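You operate a simulated robot arm through the tools that you are given. There is no shell and no other tool.

The job below is to be done with a simulated two-armed robot. You get a single attempt, and the scene is never put back.

## Task
Take the grey pad and put it on the lower shelf of the bind bench. Take the yellow guard from the lower shelf of the check bench and put it on the shelf of the blue table. Pick up the green sample from the top of the check bench with one hand, pass it to the other hand and put it in the green tub. Open the red bin lid. Any order will do. Set down upright: yellow guard.

The check looks at the end state, three seconds after you hand in, the way a careful person would. Anything else that was tipped, shoved, dropped, spilled or broken makes it a failure. Lids that push on must go on centred and level and be pressed home; caps that screw on are set level and turned clockwise until they are tight.

## Robot
Two 7-joint arms with two-finger grippers on one trunk, on a base that moves. Base frame: it is fixed to the floor where the robot stands at the start and does not move with it; the origin is under the middle of the robot, x ahead of it, y to its left, z up; the surface under the hand at the start is at about z = 930. Readings come in mm, degrees, newtons and seconds.
The left shoulder is at the start at [78, 151, 963], the right one opposite. With the tool pointing down near the work surface each hand reaches from about 100 to 760 mm from the robot's upright axis, wherever it stands, measured 20 degrees to its own side. Places, roughly: green sample (3x3x11 cm) [-2300, 3300, 900]; green tub [-2250, 4250, 500]; grey pad (10x6x4 cm) [600, -100, 900]; lower shelf of the bind bench [-2300, -500, 400]; red bin lid [-2400, 12200, 900]; shelf of the blue table [700, 0, 400]; yellow guard (9x8x12 cm) [-2200, 3600, 500]. Payload 2.54 kg a hand.
Tool frame (each hand has its own): the origin (TCP) lies between the finger pads and is the grasp point; the fingertips stand 30 mm ahead of it; z points along the fingers, y is the line along which they close. The gripper opens to 116 mm; its body begins 95 mm behind the TCP.
Orientation is that of the tool frame in the base frame, as a unit quaternion [x, y, z, w]. With the fingers straight down and closing along the base's y, the tool's x points along the base's -x, its y along +y and its z along -z.

## Interface
- The arms move only by the tool drive_tool. It takes "left_targets", "right_targets" or both (then of equal length, played together; a hand with none holds still); each is a list of rows, each a list of 7 numbers: the turn, a rotation vector about the tool's x, y, z in degrees, then the shift along the tool's x, y, z in cm, then the gripper command, from -1 (shut) to 1 (fully open), values between in proportion. In form: [[rx, ry, rz, dx, dy, dz, hand], ...]. A call has 1 to 20 rows; each row is the pose to reach, as a shift and turn from the pose commanded when the call began, along the tool's axes at that moment. A row lasts 0.2 s, in which the tool goes at most 50 mm and 8.6 degrees; a call with a longer step from one row to the next is refused whole, and so is a gripper value outside its range. A pose out of reach is approached as far as the arm can. The call stops where the force on the tool passes 40 N (or 10 N more than at its start, if that is more) or the arm is blocked; 0.2 s more then pass. The fingers move at their own pace (about 72 mm/s each) and stop on an object; they squeeze with about 38 N. The grip force told is the motor's: it shows also when the fingers shut on nothing. Time passes only in rows, and 0.2 s behind the last, so rows that repeat a pose let the fingers close. The reply holds the time, the measured pose of the TCP, the force on the tool along the base axes, the opening and the grip force, in the units named above and with some noise, with the torque about the TCP (base axes, N m) and any sound that the robot's microphone picked up, and new pictures: "pictures" is both (left out), scene, wrist or none (wrist: the cameras of the hands that moved).
- Cameras (640 x 400 px; columns grow to the right, rows downward): "scene" is now at [157.4, -0.8, 1135.5]; the picture's right is [-0.12, -0.99, 0.00], its down [-0.19, 0.02, -0.98] and it looks along [0.97, -0.12, -0.19] (base axes); focal length 214 px, centre (320, 200). "left" rides on the left gripper at [69, 15, -122] in its tool frame; the picture's right is [-0.21, 0.98, 0.00], its down [-0.83, -0.18, -0.53] and it looks along [-0.52, -0.11, 0.85] (tool axes); focal length 251 px, centre (320, 200). "right" rides on the right gripper at [69, -15, -122] in its tool frame; the picture's right is [0.21, 0.98, 0.00], its down [-0.83, 0.18, -0.53] and it looks along [-0.52, 0.11, 0.85] (tool axes); focal length 251 px, centre (320, 200). There is no depth. A picture from a camera that has moved, and an enlarged one, comes with that camera's place and axes in the base frame and with its lens. The place of the scene camera against the robot may be out by one fixed shift of up to 25 mm in any direction.
- lift_body(by): slides the trunk up (or, below 0, down) by that many mm; the arms and the scene camera ride with it, the base frame stays. It gives what a move gives, with no picture.
- roll_base(legs): drives the robot by 1 to 6 legs, each [ahead, left, turn to the left] in mm, mm and degrees, along the robot's own axes; the way and the turn of a leg run together, so that a leg with both is an arc; at most 1500 mm and 180 degrees a leg. The arms and the cameras ride along, it lands a little off, and it stops where it bumps. It gives what a move gives, and a new picture of the scene camera.
- pan_tilt(pan, tilt): turns the head with the scene camera to pan (to the left, within 80 degrees either way) and tilt (down, from -29 to 69), counted from straight ahead of the robot. It gives what a move gives, and a new picture of the scene camera.
- zoom(camera, box): a new picture of the part [left, top, right, bottom] of that camera's present view, enlarged. The clock stands still meanwhile.
- hand_in(): hands the job in; it is judged then, once.

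Places have to be worked out from the pictures, the camera data and where the tool is seen. Open the grippers and draw the arms clear of the work before you hand the job in, unless the task says otherwise.

The tools are called after "Request:" by a JSON object that holds its "name" and its "arguments". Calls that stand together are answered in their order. drive_tool: Moves the arms, as the interface text tells. Its arguments: {"type":"object","properties":{"left_targets":{"type":"array"},"right_targets":{"type":"array"},"pictures":{"type":"string","enum":["both","scene","wrist","none"]}},"required":[]} The other tools are called the same way: lift_body (by) moves the trunk up or down; roll_base (legs) drives the base; pan_tilt (pan, tilt) turns the head that bears the scene camera; zoom (camera, box) takes an enlarged picture of a part of a camera's view; hand_in () hands the job in.

At the start:

```text
time_s: 0.0
left_ee_pos: [326.4, 67.3, 1122.2]
left_ee_rot: [0.001, 1.0, -0.001, 0.0]
left_wrist_force: [0.0, -0.5, -0.6]
left_moment: [-0.03, -0.01, -0.01]
left_width: 115.9
left_finger_force: 0.1
right_ee_pos: [427.4, -221.6, 1165.1]
right_ee_rot: [0.0, 1.0, 0.001, 0.002]
right_wrist_force: [-0.5, 0.4, -0.4]
right_moment: [0.01, 0.0, -0.02]
right_width: 115.8
right_finger_force: 0.1
trunk travel left (down, up): [-200.0, 89.0]
robot x, y, heading: [-3.0, -0.5, -0.1]
head pan, tilt (commanded): [-6.8, 10.9]
```

scene: 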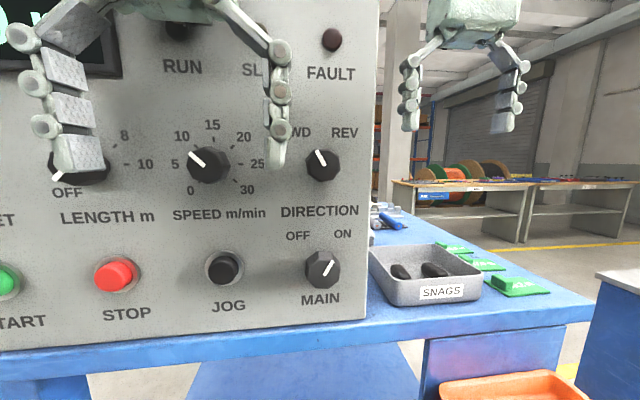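
right: 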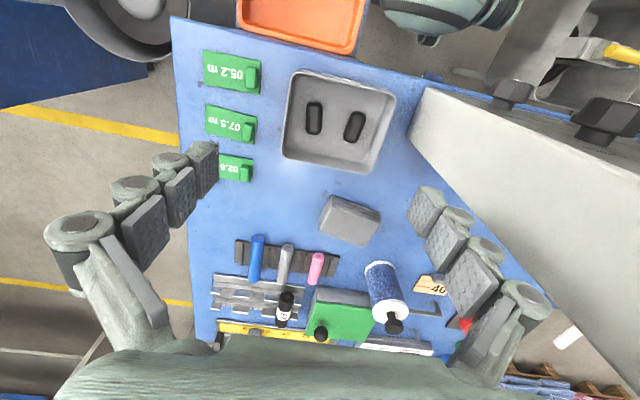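
left: 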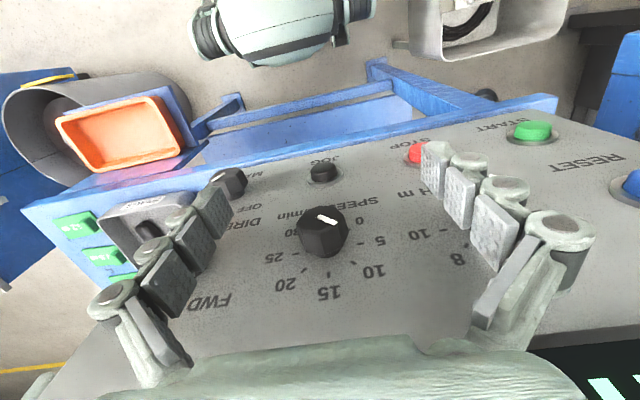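

The right wrist picture shows a grey block on the blue table near [592, -136, 950], which is probably the pad. I'll enlarge that picture to get its outline and turn before moving anything.

Request:
{"name": "zoom", "arguments": {"camera": "right", "box": [200, 120, 460, 360]}}

Request:
{"name": "pan_tilt", "arguments": {"pan": -20, "tilt": 45}}

```text
1.67 times, centred on (330, 240) of right
camera zoom: at [357.8, -237.8, 1286.8], right [-0.21, 0.98, 0.0], down [0.83, 0.18, 0.53], along [0.52, 0.11, -0.84], focal length 419 px, centre (303, 133)
```

zoom: 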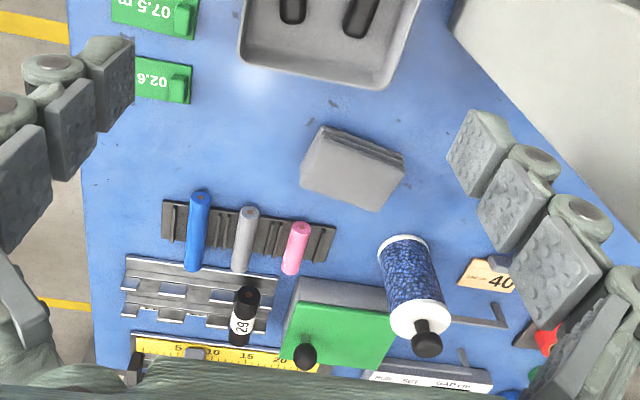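

```text
time_s: 1.0
left_ee_pos: [327.1, 67.3, 1120.7]
left_ee_rot: [0.001, 1.0, -0.001, 0.0]
left_wrist_force: [0.5, 0.0, 0.4]
left_moment: [-0.03, 0.03, 0.01]
left_width: 115.8
left_finger_force: 0.2
right_ee_pos: [426.4, -221.7, 1164.8]
right_ee_rot: [0.0, 1.0, -0.001, 0.001]
right_wrist_force: [-0.3, 0.1, 0.3]
right_moment: [0.01, -0.03, 0.02]
right_width: 115.9
right_finger_force: 0.0
trunk travel left (down, up): [-200.0, 89.0]
robot x, y, heading: [-2.6, 0.5, 0.1]
head pan, tilt (commanded): [-20.0, 45.0]
camera scene: at [141.4, -17.5, 1082.1], right [-0.34, -0.94, 0.0], down [-0.66, 0.24, -0.71], along [0.67, -0.24, -0.71], focal length 214 px, centre (320, 200)
```

scene: 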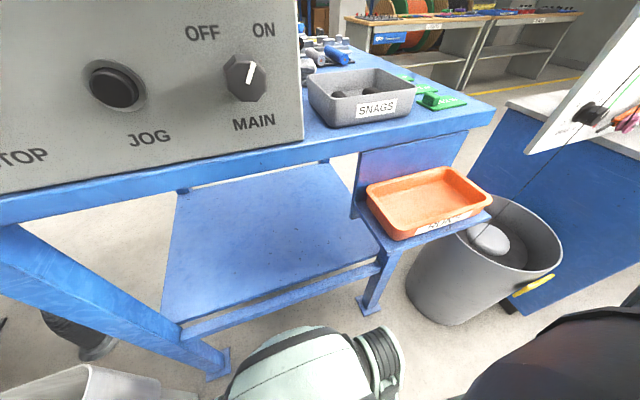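

The blue table has a clear lower shelf for the guard. I need to know how close the machine stands to the pad, so I'll enlarge the upper right of the right wrist view and turn the head further right.

Request:
{"name": "zoom", "arguments": {"camera": "right", "box": [360, 0, 640, 175]}}

Request:
{"name": "pan_tilt", "arguments": {"pan": -50, "tilt": 25}}

```text
2.29 times, centred on (500, 88) of right
camera zoom: at [357.8, -237.8, 1286.8], right [-0.21, 0.98, 0.0], down [0.83, 0.18, 0.53], along [0.52, 0.11, -0.84], focal length 575 px, centre (-91, 457)
```

zoom: 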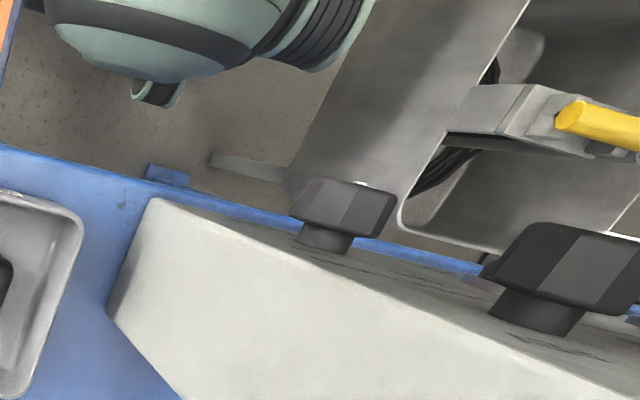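

```text
time_s: 1.9
left_ee_pos: [327.1, 67.5, 1122.8]
left_ee_rot: [0.001, 1.0, -0.001, 0.0]
left_wrist_force: [0.2, -1.1, 0.7]
left_moment: [0.03, 0.0, -0.02]
left_width: 115.9
left_finger_force: 0.1
right_ee_pos: [427.6, -222.6, 1164.6]
right_ee_rot: [0.0, 1.0, 0.001, 0.001]
right_wrist_force: [0.0, 0.4, -1.2]
right_moment: [0.01, 0.0, 0.02]
right_width: 115.9
right_finger_force: 0.0
trunk travel left (down, up): [-200.0, 89.0]
robot x, y, heading: [-1.0, 0.1, 0.1]
head pan, tilt (commanded): [-50.0, 25.0]
camera scene: at [124.3, -60.2, 1112.6], right [-0.77, -0.64, 0.0], down [-0.27, 0.32, -0.91], along [0.58, -0.69, -0.42], focal length 214 px, centre (320, 200)
```

scene: 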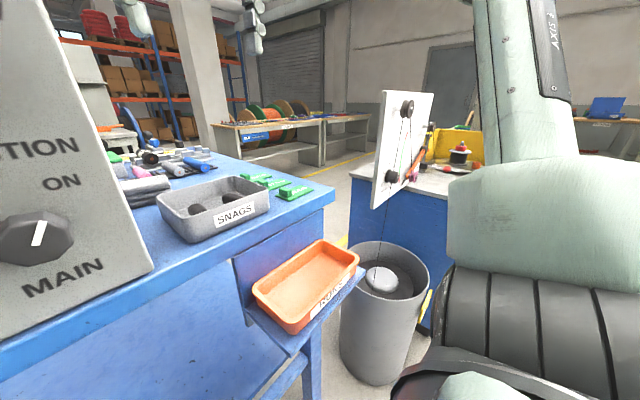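

The white face is the machine's side (x about 375–439, right side near y = -91). That puts the pad roughly 120 mm behind the machine and past the SNAGS tray. Before choosing a grasp I want to see the benches behind me, so I'll check the left side first.

Request:
{"name": "pan_tilt", "arguments": {"pan": 80, "tilt": 15}}

Request:
{"name": "pan_tilt", "arguments": {"pan": -80, "tilt": 15}}

```text
time_s: 4.1
left_ee_pos: [327.2, 69.6, 1122.6]
left_ee_rot: [0.002, 1.0, 0.0, 0.0]
left_wrist_force: [0.1, 46.9, 25.9]
left_moment: [-5.63, 2.25, -3.98]
left_width: 116.0
left_finger_force: 0.1
right_ee_pos: [428.7, -221.3, 1165.6]
right_ee_rot: [0.0, 1.0, 0.0, 0.001]
right_wrist_force: [0.2, -0.1, -0.3]
right_moment: [-0.02, -0.01, 0.0]
right_width: 115.7
right_finger_force: 0.0
trunk travel left (down, up): [-200.0, 89.0]
robot x, y, heading: [0.4, 2.1, 0.1]
head pan, tilt (commanded): [80.0, 15.0]
camera scene: at [153.2, -19.3, 1120.2], right [-0.32, -0.95, 0.0], down [-0.33, 0.11, -0.94], along [0.89, -0.3, -0.35], focal length 214 px, centre (320, 200)
```

scene: 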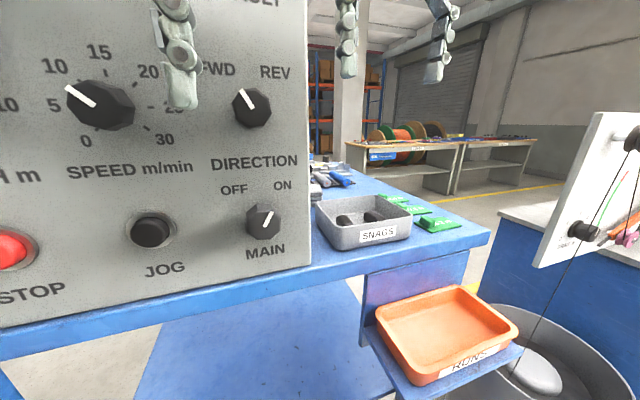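

```text
time_s: 6.5
left_ee_pos: [326.7, 68.5, 1121.9]
left_ee_rot: [0.0, 1.0, -0.001, 0.0]
left_wrist_force: [0.2, 0.0, -0.9]
left_moment: [-0.03, -0.02, 0.02]
left_width: 116.1
left_finger_force: 0.1
right_ee_pos: [427.3, -222.4, 1165.3]
right_ee_rot: [0.0, 1.0, 0.0, 0.001]
right_wrist_force: [-0.4, 0.1, 0.5]
right_moment: [0.01, 0.02, -0.01]
right_width: 115.9
right_finger_force: 0.2
trunk travel left (down, up): [-200.0, 89.0]
robot x, y, heading: [3.3, 2.2, 0.2]
head pan, tilt (commanded): [-80.0, 15.0]
camera scene: at [81.3, -81.7, 1128.9], right [-0.98, -0.17, 0.0], down [-0.05, 0.25, -0.97], along [0.17, -0.95, -0.26], focal length 214 px, centre (320, 200)
```

scene: 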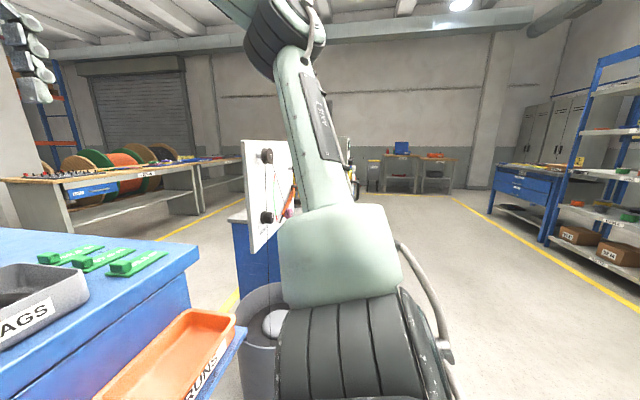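

Panning left made the head press on the left arm, so I'll avoid large left pans with the arm in that pose. The floor behind looks clear, so I'll back straight off from the table to get room to turn and look around.

Request:
{"name": "pan_tilt", "arguments": {"pan": 0, "tilt": 20}}

Request:
{"name": "roll_base", "arguments": {"legs": [[-600, 0, 0]]}}

```text
time_s: 8.1
left_ee_pos: [327.4, 71.1, 1122.7]
left_ee_rot: [0.003, 1.0, -0.001, -0.001]
left_wrist_force: [21.1, 57.3, -4.4]
left_moment: [-7.37, 2.29, -5.28]
left_width: 115.8
left_finger_force: 0.1
right_ee_pos: [426.5, -221.2, 1164.5]
right_ee_rot: [0.0, 1.0, 0.0, 0.001]
right_wrist_force: [0.7, 0.3, -0.6]
right_moment: [0.02, 0.03, 0.02]
right_width: 116.2
right_finger_force: 0.1
trunk travel left (down, up): [-200.0, 89.0]
robot x, y, heading: [0.0, -0.4, -0.0]
head pan, tilt (commanded): [0.0, 20.0]
camera scene: at [153.6, -18.7, 1122.1], right [-0.31, -0.95, 0.0], down [-0.31, 0.1, -0.94], along [0.9, -0.29, -0.33], focal length 214 px, centre (320, 200)
```

scene: 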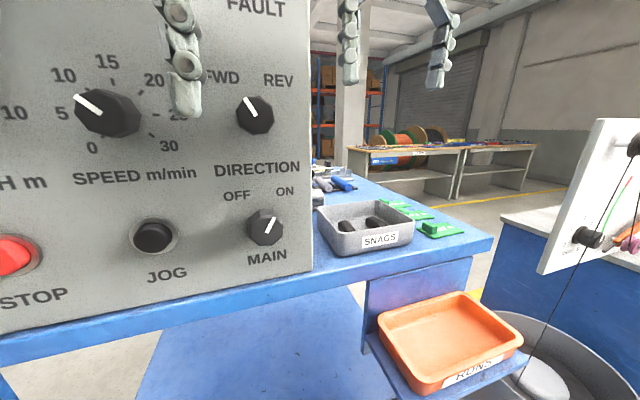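

```text
time_s: 11.4
left_ee_pos: [-268.4, 70.2, 1122.6]
left_ee_rot: [0.002, 1.0, 0.0, 0.001]
left_wrist_force: [30.0, 61.7, 4.1]
left_moment: [-7.91, 4.26, -5.85]
left_width: 115.8
left_finger_force: 0.0
right_ee_pos: [-168.6, -220.7, 1165.7]
right_ee_rot: [-0.001, 1.0, -0.001, 0.0]
right_wrist_force: [0.0, 0.6, 0.4]
right_moment: [0.01, -0.04, -0.01]
right_width: 116.0
right_finger_force: 0.1
trunk travel left (down, up): [-200.0, 89.0]
robot x, y, heading: [-599.6, 0.4, 0.1]
head pan, tilt (commanded): [0.0, 20.0]
camera scene: at [-442.8, -18.8, 1122.1], right [-0.3, -0.95, 0.0], down [-0.31, 0.1, -0.94], along [0.9, -0.28, -0.33], focal length 214 px, centre (320, 200)
```

scene: 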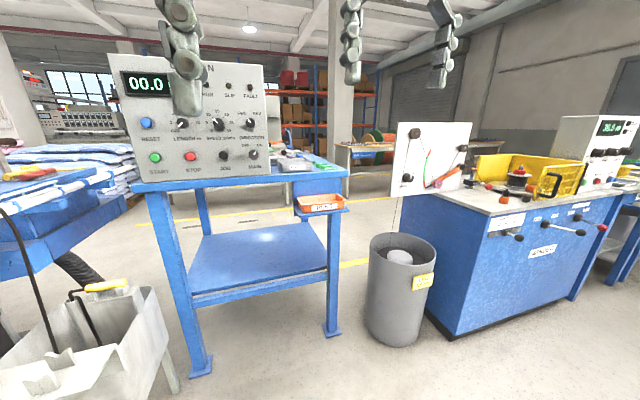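

The head is still resting on the left arm: the pan stays near -18 and I read about 60 N there. Backed off, nothing is near the hand, so I'll move the left hand outward to free the head.

Request:
{"name": "drive_tool", "arguments": {"left_targets": [[0, 0, 0, 0, 4, 0, 0.5], [0, 0, 0, 0, 8, 0, 0], [0, 0, 0, 0, 12, 0, 0], [0, 0, 0, 0, 16, 0, 0], [0, 0, 0, 0, 20, 0, 0]], "pictures": "scene"}}

```text
time_s: 12.6
left_ee_pos: [-259.7, 260.6, 1111.5]
left_ee_rot: [0.003, 1.0, 0.0, -0.001]
left_wrist_force: [0.4, -0.4, -0.2]
left_moment: [0.0, 0.02, 0.03]
left_width: 57.9
left_finger_force: 0.1
left hand out of reach, approached as far as the arm can: row 5
right_ee_pos: [-166.8, -221.6, 1165.8]
right_ee_rot: [-0.002, 1.0, 0.0, 0.0]
right_wrist_force: [-0.3, -0.6, -0.4]
right_moment: [-0.03, 0.02, -0.02]
right_width: 116.1
right_finger_force: 0.0
trunk travel left (down, up): [-200.0, 89.0]
robot x, y, heading: [-592.7, -2.9, 0.2]
head pan, tilt (commanded): [0.0, 20.0]
camera scene: at [-437.8, 10.0, 1120.6], right [0.0, -1.0, 0.0], down [-0.34, 0.0, -0.94], along [0.94, 0.0, -0.34], focal length 214 px, centre (320, 200)
```

scene: 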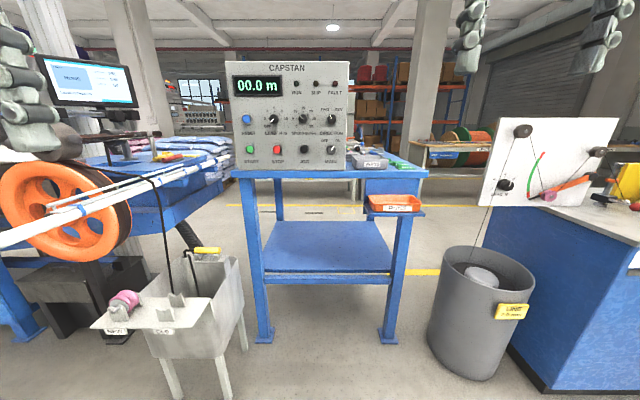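

The head is free again and points straight ahead. The nearest objects are over 850 mm from my axis, so I'll turn right in steps and look at what stands behind.

Request:
{"name": "roll_base", "arguments": {"legs": [[0, 0, -90]]}}

Request:
{"name": "roll_base", "arguments": {"legs": [[0, 0, -90]]}}

```text
time_s: 17.0
left_ee_pos: [-335.2, -337.2, 1113.0]
left_ee_rot: [0.708, 0.706, 0.0, 0.0]
left_wrist_force: [-0.9, -0.1, 0.2]
left_moment: [0.01, 0.0, 0.0]
left_width: 58.1
left_finger_force: 0.1
right_ee_pos: [-816.7, -429.7, 1165.0]
right_ee_rot: [0.706, 0.708, 0.0, 0.0]
right_wrist_force: [-0.3, 0.7, 1.1]
right_moment: [-0.05, 0.0, -0.03]
right_width: 115.8
right_finger_force: 0.0
trunk travel left (down, up): [-200.0, 89.0]
robot x, y, heading: [-604.3, 2.9, -89.9]
head pan, tilt (commanded): [0.0, 20.0]
camera scene: at [-598.8, -152.1, 1120.7], right [-1.0, 0.0, 0.0], down [0.0, 0.34, -0.94], along [0.0, -0.94, -0.34], focal length 214 px, centre (320, 200)
```

scene: 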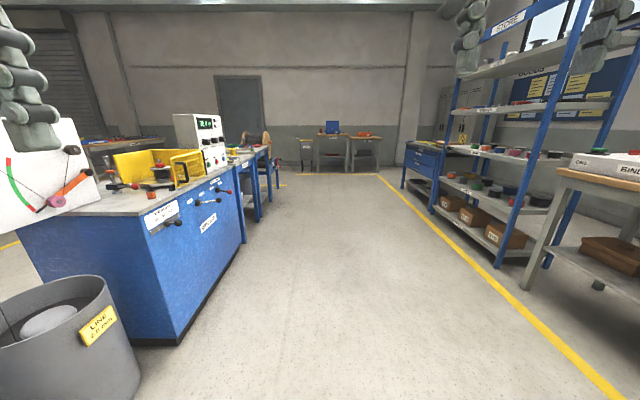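

```text
time_s: 21.3
left_ee_pos: [-933.9, -260.1, 1112.5]
left_ee_rot: [1.0, -0.004, 0.0, 0.0]
left_wrist_force: [-0.3, 0.0, -0.2]
left_moment: [0.01, 0.02, 0.02]
left_width: 58.1
left_finger_force: 0.1
right_ee_pos: [-1023.3, 221.3, 1164.8]
right_ee_rot: [1.0, 0.0, 0.0, 0.0]
right_wrist_force: [0.6, 0.1, -0.6]
right_moment: [-0.03, 0.0, 0.02]
right_width: 116.1
right_finger_force: 0.0
trunk travel left (down, up): [-200.0, 89.0]
robot x, y, heading: [-598.8, -1.5, 180.1]
head pan, tilt (commanded): [0.0, 20.0]
camera scene: at [-760.5, 9.1, 1120.7], right [0.0, 1.0, 0.0], down [0.34, 0.0, -0.94], along [-0.94, 0.0, -0.34], focal length 214 px, centre (320, 200)
```

scene: 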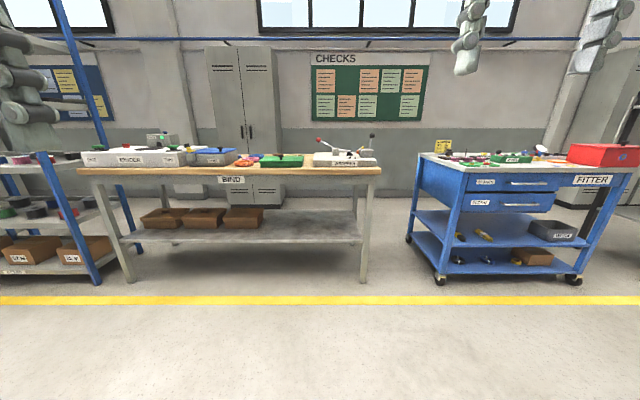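

The BIND bench faces me now. Its lower shelf holds three brown boxes on the left half, and the right half, roughly y -300 to +250, is free for the pad. I'll tuck the left hand back so the machine panel keeps its clearance, then turn back to the table.

Request:
{"name": "zoom", "arguments": {"camera": "scene", "box": [70, 140, 390, 300]}}

Request:
{"name": "drive_tool", "arguments": {"left_targets": [[0, 0, 0, 3, 0, 1, 0], [0, 0, 0, 6, 0, 2, 0], [0, 0, 0, 9, 0, 3, 0]], "pictures": "none"}}

Request:
{"name": "roll_base", "arguments": {"legs": [[0, 0, 180]]}}

```text
2.00 times, centred on (230, 220) of scene
camera zoom: at [-760.5, 9.1, 1120.7], right [0.0, 1.0, 0.0], down [0.34, 0.0, -0.94], along [-0.94, 0.0, -0.34], focal length 429 px, centre (500, 160)
```

zoom: 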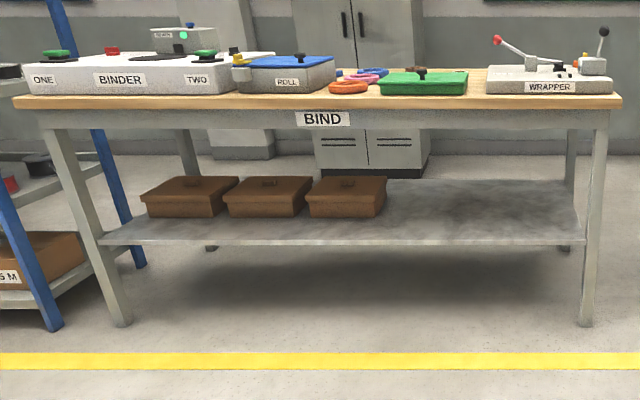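

```text
time_s: 22.1
left_ee_pos: [-850.8, -244.5, 1071.7]
left_ee_rot: [1.0, -0.003, 0.0, 0.0]
left_wrist_force: [-0.2, 0.8, -0.9]
left_moment: [0.0, 0.02, 0.01]
left_width: 58.0
left_finger_force: 0.1
left hand out of reach, approached as far as the arm can: row 1, 2, 3
right_ee_pos: [-1023.5, 220.3, 1164.9]
right_ee_rot: [1.0, 0.0, -0.001, 0.0]
right_wrist_force: [-0.1, 0.2, 0.4]
right_moment: [0.04, 0.01, -0.02]
right_width: 116.2
right_finger_force: 0.1
trunk travel left (down, up): [-200.0, 89.0]
robot x, y, heading: [-594.2, -4.0, 180.1]
head pan, tilt (commanded): [0.0, 20.0]
```

```text
time_s: 30.1
left_ee_pos: [-349.8, 249.1, 1072.0]
left_ee_rot: [-0.01, 1.0, 0.0, 0.0]
left_wrist_force: [0.3, -0.4, -0.5]
left_moment: [0.0, -0.01, 0.03]
left_width: 58.0
left_finger_force: 0.1
right_ee_pos: [-163.7, -212.1, 1164.7]
right_ee_rot: [-0.013, 1.0, 0.0, 0.0]
right_wrist_force: [0.4, -0.4, 0.1]
right_moment: [0.03, 0.01, 0.02]
right_width: 116.0
right_finger_force: 0.0
trunk travel left (down, up): [-200.0, 89.0]
robot x, y, heading: [-594.2, -2.4, 1.6]
head pan, tilt (commanded): [0.0, 20.0]
camera scene: at [-438.4, 13.5, 1120.7], right [0.03, -1.0, 0.0], down [-0.34, -0.01, -0.94], along [0.94, 0.03, -0.34], focal length 214 px, centre (320, 200)
```

scene: 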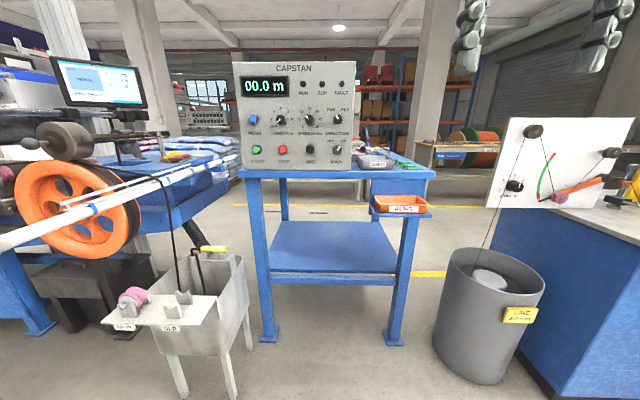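

From the zoom I judge the bind shelf's front edge at x≈-2050 and z≈370, with the apron's underside near z≈765. A hand pitched forward about 30–40° would fit, so I should pick the pad up with that same pitch. I'll drive back to the table, standing about 120 mm further right so the arm passes beside the machine.

Request:
{"name": "roll_base", "arguments": {"legs": [[350, -120, -1.6], [244, 0, 0]]}}

Request:
{"name": "zoom", "arguments": {"camera": "right", "box": [200, 100, 640, 375]}}

```text
time_s: 33.9
left_ee_pos: [252.8, 125.4, 1071.3]
left_ee_rot: [0.005, 1.0, 0.0, 0.0]
left_wrist_force: [-0.6, 0.6, -0.6]
left_moment: [-0.01, 0.02, 0.0]
left_width: 58.1
left_finger_force: 0.1
right_ee_pos: [423.4, -338.7, 1164.0]
right_ee_rot: [0.002, 1.0, 0.001, 0.0]
right_wrist_force: [-0.2, 0.2, -0.2]
right_moment: [-0.01, 0.04, 0.01]
right_width: 115.9
right_finger_force: 0.2
trunk travel left (down, up): [-200.0, 89.0]
robot x, y, heading: [-1.2, -121.0, 0.0]
head pan, tilt (commanded): [0.0, 20.0]
camera scene: at [155.3, -106.9, 1120.6], right [0.0, -1.0, 0.0], down [-0.34, 0.0, -0.94], along [0.94, 0.0, -0.34], focal length 214 px, centre (320, 200)
```

scene: 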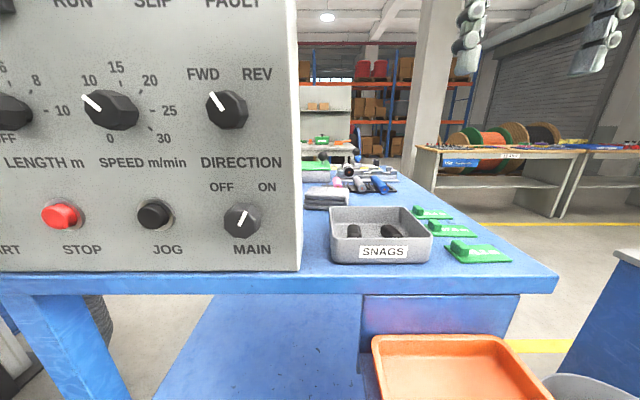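

```text
1.45 times, centred on (420, 238) of right
camera zoom: at [354.5, -355.5, 1286.5], right [-0.21, 0.98, 0.0], down [0.83, 0.18, 0.53], along [0.52, 0.11, -0.85], focal length 366 px, centre (174, 146)
```

zoom: 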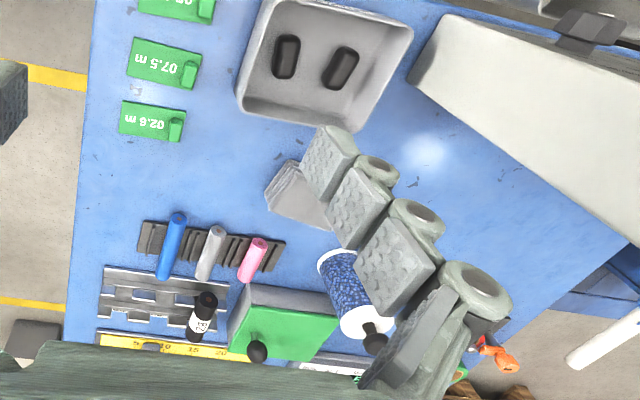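

The scene camera now sees the pad behind the SNAGS tray. I'll enlarge that part to measure the table height, the tray height and the pad's near face.

Request:
{"name": "zoom", "arguments": {"camera": "scene", "box": [290, 140, 450, 280]}}

Request:
{"name": "drive_tool", "arguments": {"right_targets": [[0, 0, 0, -2, 4, 0, 1], [0, 0, 0, -4, 8, 0, 1], [0, 0, 0, -6, 12, 0, 1], [0, 0, 0, -8, 16, 0, 1]], "pictures": "wrist"}}

```text
2.86 times, centred on (370, 210) of scene
camera zoom: at [155.3, -106.9, 1120.6], right [0.0, -1.0, 0.0], down [-0.34, 0.0, -0.94], along [0.94, 0.0, -0.34], focal length 613 px, centre (177, 171)
```

zoom: 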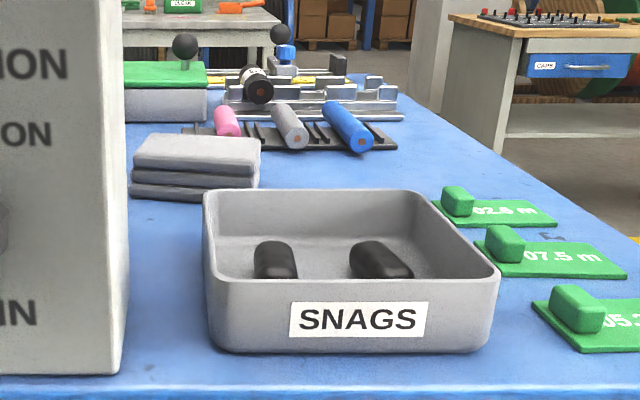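

```text
time_s: 34.9
left_ee_pos: [252.3, 126.2, 1072.0]
left_ee_rot: [0.005, 1.0, -0.001, 0.001]
left_wrist_force: [-0.1, 0.8, 0.1]
left_moment: [0.01, 0.0, 0.0]
left_width: 58.1
left_finger_force: 0.0
right_ee_pos: [504.8, -178.5, 1162.4]
right_ee_rot: [0.001, 1.0, 0.0, 0.0]
right_wrist_force: [-0.3, 0.9, 0.1]
right_moment: [-0.02, 0.02, 0.03]
right_width: 116.1
right_finger_force: 0.0
trunk travel left (down, up): [-200.0, 89.0]
robot x, y, heading: [-3.5, -117.6, -0.2]
head pan, tilt (commanded): [0.0, 20.0]
camera right: at [434.8, -194.3, 1285.7], right [-0.21, 0.98, 0.0], down [0.83, 0.18, 0.53], along [0.52, 0.11, -0.85], focal length 251 px, centre (320, 200)
```

right: 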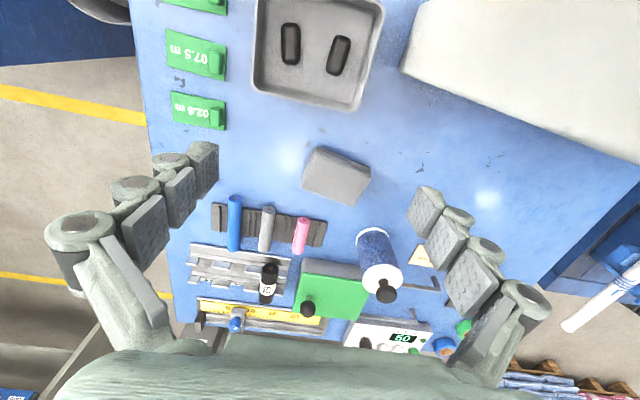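

The pad shows as a three-layer grey block with clear table on all sides. I'll enlarge the wrist view over it to triangulate its corners against the earlier view.

Request:
{"name": "zoom", "arguments": {"camera": "right", "box": [270, 110, 430, 210]}}

Request:
{"name": "zoom", "arguments": {"camera": "right", "box": [240, 0, 400, 120]}}

```text
4.00 times, centred on (350, 160) of right
camera zoom: at [434.8, -194.3, 1285.7], right [-0.21, 0.98, 0.0], down [0.83, 0.18, 0.53], along [0.52, 0.11, -0.85], focal length 1006 px, centre (200, 360)
```

zoom: 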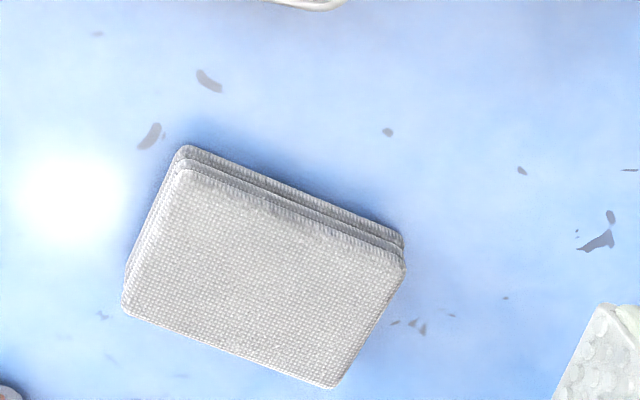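

```text
3.33 times, centred on (320, 60) of right
camera zoom: at [434.8, -194.3, 1285.7], right [-0.21, 0.98, 0.0], down [0.83, 0.18, 0.53], along [0.52, 0.11, -0.85], focal length 838 px, centre (320, 667)
```

zoom: 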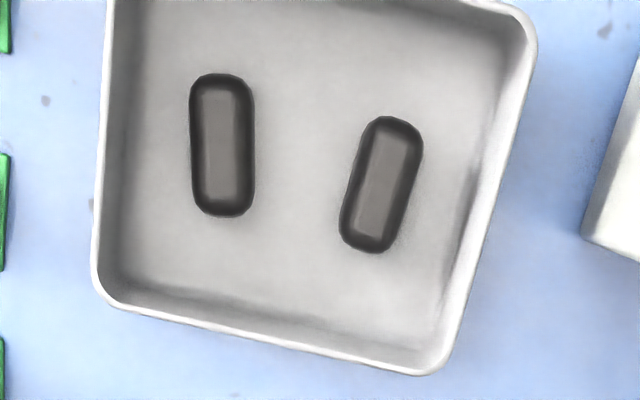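

Triangulating the two wrist views puts the pad's centre at about [596, -137], with its top near z 965, its long axis turned about 11° clockwise from y, and the tray rim near z 966. A hand leaning back toward -x would hit the machine's rear corner. I'll grip across the 6 cm side instead, yawed about 79° left and tilted 40°, so the wrist lies over the free right side.

Request:
{"name": "drive_tool", "arguments": {"right_targets": [[-2.29, -2.78, -6.3, -0.75, 0.3, 0.4, 0.5], [-4.58, -5.56, -12.6, -1.5, 0.6, 0.8, 0.5], [-6.87, -8.34, -18.9, -2.2, 0.9, 1.2, 0.5], [-9.17, -11.12, -25.19, -3.0, 1.1, 1.6, 0.5], [-11.46, -13.9, -31.49, -3.7, 1.4, 2.0, 0.5], [-13.75, -16.68, -37.79, -4.5, 1.6, 2.4, 0.5]], "pictures": "both"}}

```text
time_s: 36.3
left_ee_pos: [252.6, 126.1, 1072.1]
left_ee_rot: [0.005, 1.0, 0.0, 0.0]
left_wrist_force: [0.6, -0.2, -0.3]
left_moment: [-0.01, -0.01, 0.0]
left_width: 58.1
left_finger_force: 0.1
right_ee_pos: [548.6, -165.7, 1142.0]
right_ee_rot: [-0.321, 0.929, 0.118, 0.144]
right_wrist_force: [-0.3, 0.2, -0.4]
right_moment: [0.03, 0.0, 0.01]
right_width: 87.0
right_finger_force: 0.0
trunk travel left (down, up): [-200.0, 89.0]
robot x, y, heading: [-3.4, -119.3, -0.3]
head pan, tilt (commanded): [0.0, 20.0]
camera scene: at [155.1, -107.1, 1120.7], right [0.0, -1.0, 0.0], down [-0.34, 0.0, -0.94], along [0.94, 0.0, -0.34], focal length 214 px, centre (320, 200)
camera right: at [483.5, -253.7, 1228.9], right [-0.78, 0.63, 0.05], down [0.41, 0.44, 0.8], along [0.48, 0.64, -0.59], focal length 251 px, centre (320, 200)
```

scene: 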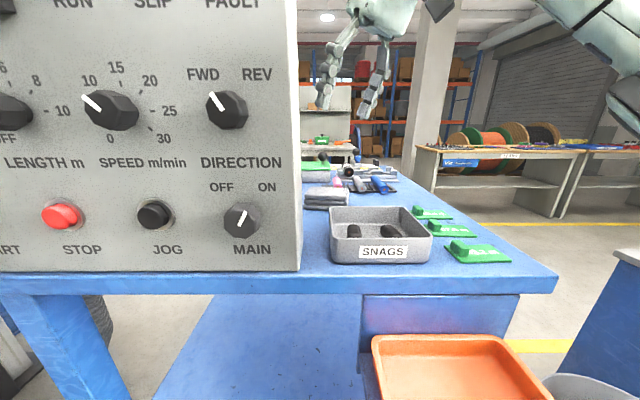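
right: 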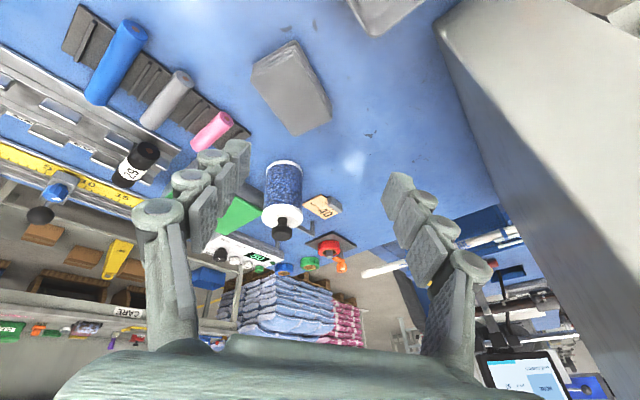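

The tilted, yawed pose works and the arm is clear of the machine. I'll finish the rotation and bring the hand to about 100 mm above the pad.

Request:
{"name": "drive_tool", "arguments": {"right_targets": [[-2.29, -2.78, -6.3, -0.3, -0.4, 1.5, 0.5], [-4.58, -5.56, -12.6, -0.6, -0.8, 3.0, 0.5], [-6.87, -8.34, -18.9, -0.9, -1.2, 4.5, 0.5], [-9.17, -11.12, -25.19, -1.2, -1.6, 6.0, 0.5], [-11.46, -13.9, -31.49, -1.5, -2.0, 7.5, 0.5], [-13.75, -16.68, -37.79, -1.76, -2.41, 8.93, 0.5]], "pictures": "both"}}

```text
time_s: 37.7
left_ee_pos: [253.3, 126.3, 1072.6]
left_ee_rot: [0.005, 1.0, 0.0, 0.0]
left_wrist_force: [0.5, 0.2, -0.5]
left_moment: [0.0, -0.02, -0.02]
left_width: 57.9
left_finger_force: 0.1
right_ee_pos: [596.4, -145.0, 1061.3]
right_ee_rot: [-0.597, 0.725, 0.218, 0.266]
right_wrist_force: [0.2, -0.5, -0.8]
right_moment: [0.01, -0.01, 0.02]
right_width: 86.8
right_finger_force: 0.1
trunk travel left (down, up): [-200.0, 89.0]
robot x, y, heading: [-2.4, -118.4, -0.2]
head pan, tilt (commanded): [0.0, 20.0]
camera scene: at [155.1, -107.0, 1120.7], right [0.0, -1.0, 0.0], down [-0.34, 0.0, -0.94], along [0.94, 0.0, -0.34], focal length 214 px, centre (320, 200)
camera right: at [584.6, -277.7, 1109.0], right [-0.99, 0.03, -0.14], down [-0.12, 0.32, 0.94], along [0.07, 0.95, -0.31], focal length 251 px, centre (320, 200)
```

scene: 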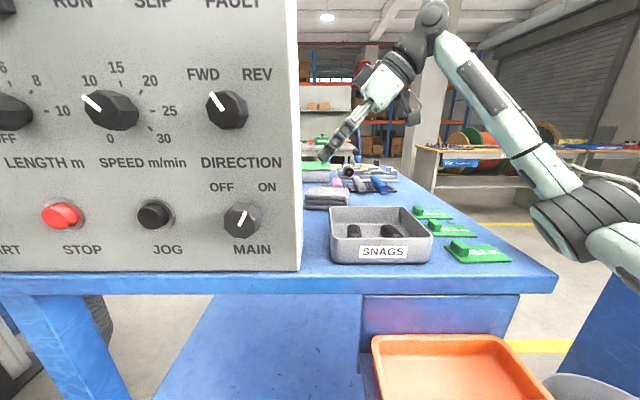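
right: 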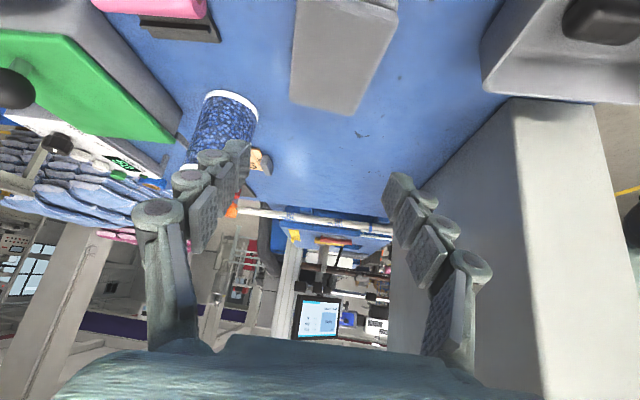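

The hand is placed as planned: TCP [596, -145, 1061], heading about 79° and closing across the pad's short side. The pad's predicted place matches the picture to a pixel or so. I'll go straight down to about 20 mm above the grasp height and look again.

Request:
{"name": "drive_tool", "arguments": {"right_targets": [[0, 0, 0, 1.3, 0.1, 1.5, 0.5], [0, 0, 0, 2.6, 0.15, 3.0, 0.5], [0, 0, 0, 3.9, 0.2, 4.4, 0.5], [0, 0, 0, 5.06, 0.2, 5.8, 0.5]], "pictures": "both"}}

Request:
{"name": "zoom", "arguments": {"camera": "scene", "box": [290, 100, 450, 220]}}

```text
time_s: 38.9
left_ee_pos: [252.2, 118.7, 1069.7]
left_ee_rot: [0.008, 1.0, 0.002, 0.0]
left_wrist_force: [0.7, -0.3, 0.4]
left_moment: [0.1, 0.06, 0.01]
left_width: 58.0
left_finger_force: 0.1
right_ee_pos: [593.4, -160.3, 997.0]
right_ee_rot: [-0.592, 0.727, 0.207, 0.28]
right_wrist_force: [0.1, -4.3, -1.5]
right_moment: [0.39, 0.0, 0.06]
right_width: 86.9
right_finger_force: 0.2
trunk travel left (down, up): [-200.0, 89.0]
robot x, y, heading: [-1.6, -119.6, -0.3]
head pan, tilt (commanded): [0.0, 20.0]
stopped in row 4 (right hand): the arm was blocked; the commanded pose is now the measured one
camera scene: at [154.2, -112.3, 1117.4], right [-0.01, -1.0, 0.0], down [-0.34, 0.01, -0.94], along [0.94, -0.01, -0.34], focal length 214 px, centre (320, 200)
camera right: at [579.1, -293.4, 1044.9], right [-0.98, 0.05, -0.17], down [-0.15, 0.32, 0.94], along [0.1, 0.95, -0.3], focal length 251 px, centre (320, 200)
```

scene: 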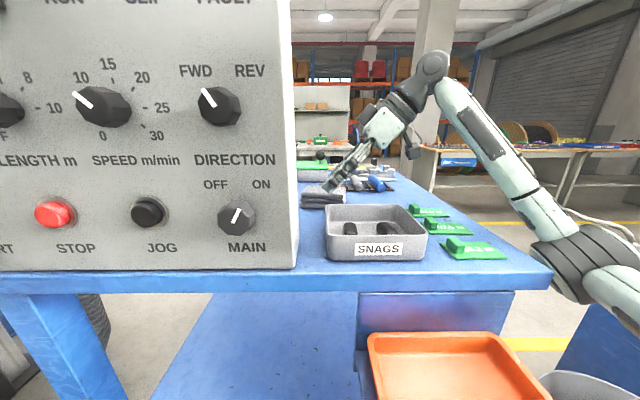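
right: 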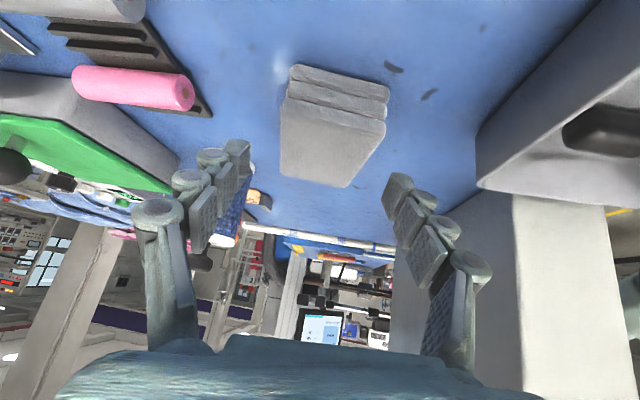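

```text
3.33 times, centred on (370, 160) of scene
camera zoom: at [154.2, -112.3, 1117.4], right [-0.01, -1.0, 0.0], down [-0.34, 0.01, -0.94], along [0.94, -0.01, -0.34], focal length 715 px, centre (153, 333)
```

zoom: 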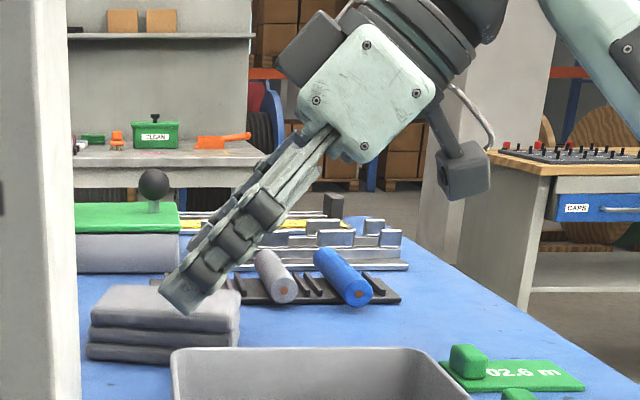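

The move stopped as "blocked" at z 997 with only about 4 N at the hand, and the trunk leaned slightly. Something further up the right arm is probably touching, so I'll look at the elbow before moving again.

Request:
{"name": "pan_tilt", "arguments": {"pan": -45, "tilt": 30}}

```text
time_s: 40.0
left_ee_pos: [255.2, 118.4, 1072.8]
left_ee_rot: [0.006, 1.0, 0.003, 0.0]
left_wrist_force: [-0.1, -0.1, -0.4]
left_moment: [-0.01, 0.02, 0.04]
left_width: 58.0
left_finger_force: 0.1
right_ee_pos: [595.9, -160.4, 999.2]
right_ee_rot: [-0.593, 0.726, 0.209, 0.28]
right_wrist_force: [-0.4, 0.0, -0.5]
right_moment: [0.01, 0.01, 0.01]
right_width: 87.0
right_finger_force: 0.1
trunk travel left (down, up): [-200.0, 89.0]
robot x, y, heading: [-0.6, -115.6, -0.3]
head pan, tilt (commanded): [-45.0, 30.0]
camera scene: at [126.6, -177.4, 1104.1], right [-0.71, -0.7, 0.0], down [-0.35, 0.36, -0.86], along [0.61, -0.61, -0.5], focal length 214 px, centre (320, 200)
```

scene: 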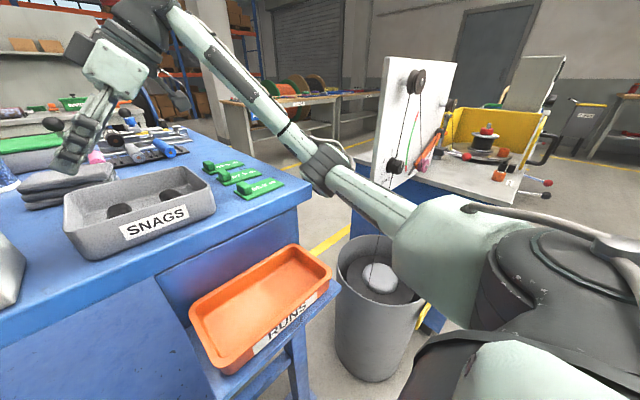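

The elbow sits near [355, -417, 975], right beside the table's front-right corner, so that is most likely the contact. I'll raise the trunk 85 mm, which lifts the shoulder and elbow clear, and then lower only the hand.

Request:
{"name": "lift_body", "arguments": {"by": 85}}

Request:
{"name": "pan_tilt", "arguments": {"pan": -45, "tilt": 40}}

```text
time_s: 41.2
left_ee_pos: [252.5, 124.6, 1156.8]
left_ee_rot: [0.007, 1.0, 0.0, 0.001]
left_wrist_force: [0.7, -0.2, 0.1]
left_moment: [-0.03, -0.02, -0.04]
left_width: 58.1
left_finger_force: 0.1
right_ee_pos: [593.8, -154.5, 1086.2]
right_ee_rot: [-0.594, 0.725, 0.207, 0.279]
right_wrist_force: [-0.5, 0.1, -0.1]
right_moment: [-0.01, 0.01, 0.01]
right_width: 87.1
right_finger_force: 0.1
trunk travel left (down, up): [-285.0, 4.0]
robot x, y, heading: [-0.9, -120.4, -0.6]
head pan, tilt (commanded): [-45.0, 30.0]
```

```text
time_s: 41.9
left_ee_pos: [253.2, 123.2, 1157.1]
left_ee_rot: [0.006, 1.0, -0.001, 0.001]
left_wrist_force: [0.3, -0.1, -1.1]
left_moment: [-0.01, -0.03, 0.05]
left_width: 58.0
left_finger_force: 0.1
right_ee_pos: [594.9, -154.0, 1085.7]
right_ee_rot: [-0.595, 0.725, 0.207, 0.277]
right_wrist_force: [0.2, -0.2, -0.3]
right_moment: [0.0, 0.01, 0.04]
right_width: 86.7
right_finger_force: 0.1
trunk travel left (down, up): [-285.0, 4.0]
robot x, y, heading: [-3.3, -118.1, -0.2]
head pan, tilt (commanded): [-45.0, 40.0]
camera scene: at [121.8, -168.7, 1174.3], right [-0.71, -0.7, 0.0], down [-0.45, 0.46, -0.77], along [0.54, -0.54, -0.64], focal length 214 px, centre (320, 200)
```

scene: 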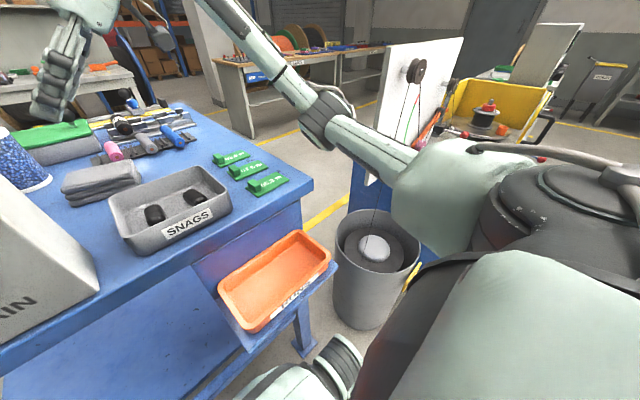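

The elbow is well above the table corner now and nothing on the table has moved. I'll lower the hand to about 20 mm above grasp height.

Request:
{"name": "drive_tool", "arguments": {"right_targets": [[0, 0, 0, 1.2, 0.1, 1.6, 0.5], [0, 0, 0, 2.4, 0.2, 3.2, 0.5], [0, 0, 0, 3.6, 0.3, 4.9, 0.5], [0, 0, 0, 4.8, 0.4, 6.5, 0.5], [0, 0, 0, 5.98, 0.53, 8.1, 0.5]], "pictures": "both"}}

```text
time_s: 43.1
left_ee_pos: [253.0, 123.3, 1156.6]
left_ee_rot: [0.006, 1.0, 0.0, 0.0]
left_wrist_force: [0.0, -0.2, -0.5]
left_moment: [0.03, 0.01, 0.05]
left_width: 57.9
left_finger_force: 0.0
right_ee_pos: [594.4, -147.1, 984.5]
right_ee_rot: [-0.594, 0.725, 0.207, 0.279]
right_wrist_force: [-0.8, 0.0, 0.1]
right_moment: [0.01, 0.04, 0.01]
right_width: 86.9
right_finger_force: 0.0
trunk travel left (down, up): [-285.0, 4.0]
robot x, y, heading: [-5.3, -116.2, -0.3]
head pan, tilt (commanded): [-45.0, 40.0]
camera scene: at [121.9, -168.7, 1174.3], right [-0.71, -0.7, 0.0], down [-0.45, 0.46, -0.77], along [0.54, -0.54, -0.64], focal length 214 px, centre (320, 200)
camera right: at [578.8, -279.9, 1033.1], right [-0.98, 0.04, -0.17], down [-0.15, 0.32, 0.94], along [0.09, 0.95, -0.31], focal length 251 px, centre (320, 200)
```

scene: 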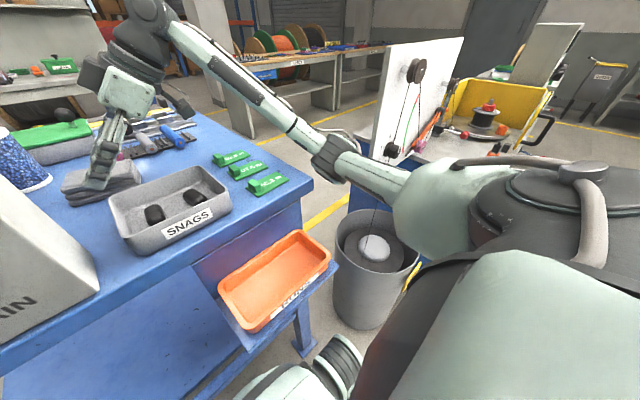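
right: 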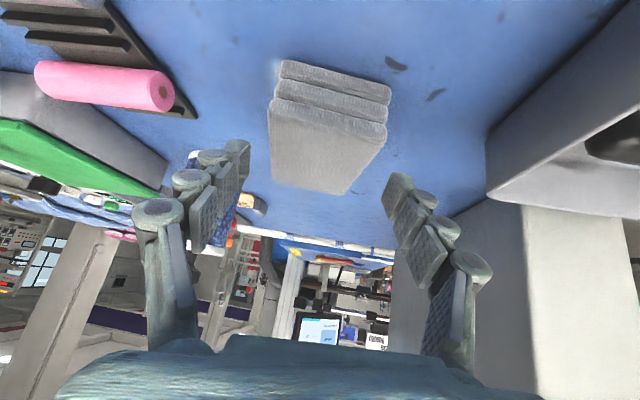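

Both fingers straddle the pad with about 18 mm spare on each side. I'll go down the last 20 mm, watching for contact force.

Request:
{"name": "drive_tool", "arguments": {"right_targets": [[0, 0, 0, 0.66, 0.03, 0.78, 0.5], [0, 0, 0, 1.33, 0.06, 1.56, 0.5]], "pictures": "wrist"}}

Request:
{"name": "zoom", "arguments": {"camera": "scene", "box": [20, 80, 240, 220]}}

```text
time_s: 43.7
left_ee_pos: [253.4, 123.7, 1157.2]
left_ee_rot: [0.006, 1.0, 0.0, 0.0]
left_wrist_force: [0.5, -0.4, -0.2]
left_moment: [-0.02, -0.01, 0.0]
left_width: 58.2
left_finger_force: 0.0
right_ee_pos: [594.4, -146.5, 965.5]
right_ee_rot: [-0.593, 0.726, 0.206, 0.28]
right_wrist_force: [-0.9, 0.1, -0.5]
right_moment: [-0.06, -0.03, 0.04]
right_width: 87.3
right_finger_force: 0.0
trunk travel left (down, up): [-285.0, 4.0]
robot x, y, heading: [-3.6, -121.0, -0.2]
head pan, tilt (commanded): [-45.0, 40.0]
camera right: at [579.3, -280.4, 1013.1], right [-0.98, 0.04, -0.17], down [-0.15, 0.32, 0.94], along [0.1, 0.95, -0.31], focal length 251 px, centre (320, 200)
```

right: 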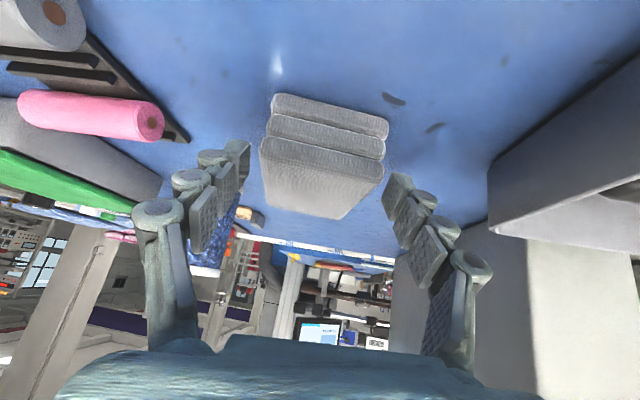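

```text
2.86 times, centred on (130, 150) of scene
camera zoom: at [121.8, -168.7, 1174.3], right [-0.71, -0.7, 0.0], down [-0.45, 0.46, -0.77], along [0.54, -0.54, -0.64], focal length 613 px, centre (863, 343)
```

zoom: 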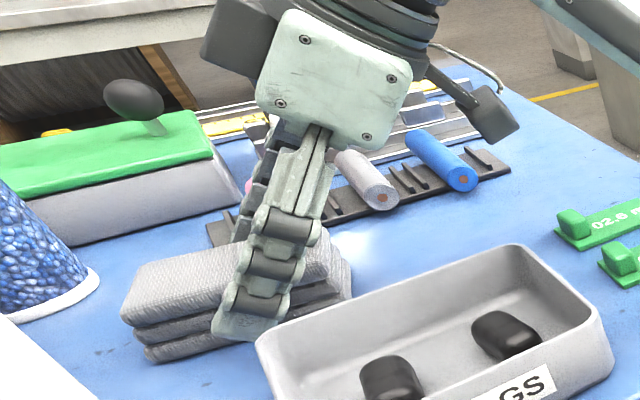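

The fingers cover nearly the full height of the pad and there is no contact yet. I'll go 4 mm lower and close.

Request:
{"name": "drive_tool", "arguments": {"right_targets": [[0, 0, 0, 0.26, 0.0, 0.3, 0.5], [0, 0, 0, 0.26, 0.0, 0.3, 0], [0, 0, 0, 0.26, 0.0, 0.3, -1], [0, 0, 0, 0.26, 0.0, 0.3, -1], [0, 0, 0, 0.26, 0.0, 0.3, -1]], "pictures": "wrist"}}

Request:
{"name": "zoom", "arguments": {"camera": "scene", "box": [20, 80, 240, 220]}}

```text
time_s: 44.9
left_ee_pos: [254.0, 124.9, 1156.8]
left_ee_rot: [0.006, 1.0, 0.0, 0.0]
left_wrist_force: [-0.6, -0.3, -0.5]
left_moment: [0.02, -0.02, 0.0]
left_width: 58.1
left_finger_force: 0.1
right_ee_pos: [593.7, -149.2, 960.6]
right_ee_rot: [-0.593, 0.726, 0.206, 0.28]
right_wrist_force: [-0.2, -0.5, 0.8]
right_moment: [-0.03, 0.03, -0.01]
right_width: 58.7
right_finger_force: 38.1
trunk travel left (down, up): [-285.0, 4.0]
robot x, y, heading: [-4.8, -115.5, -0.5]
head pan, tilt (commanded): [-45.0, 40.0]
camera right: at [579.1, -280.4, 1009.0], right [-0.98, 0.04, -0.17], down [-0.15, 0.32, 0.94], along [0.09, 0.95, -0.31], focal length 251 px, centre (320, 200)
```

right: 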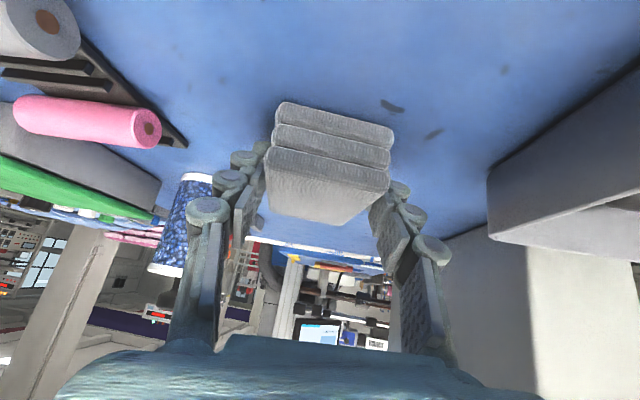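

```text
2.86 times, centred on (130, 150) of scene
camera zoom: at [121.7, -168.7, 1174.3], right [-0.71, -0.7, 0.0], down [-0.45, 0.46, -0.77], along [0.54, -0.54, -0.64], focal length 613 px, centre (863, 343)
```

zoom: 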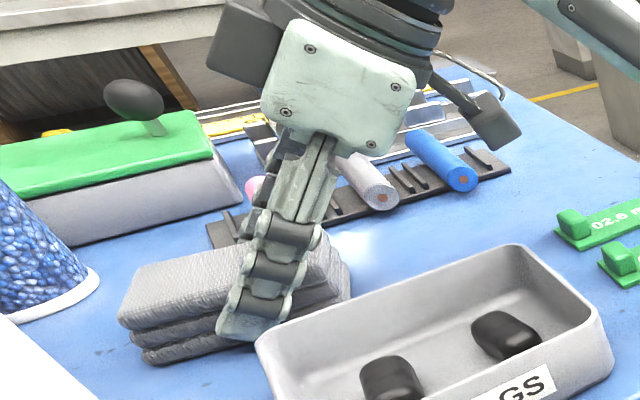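

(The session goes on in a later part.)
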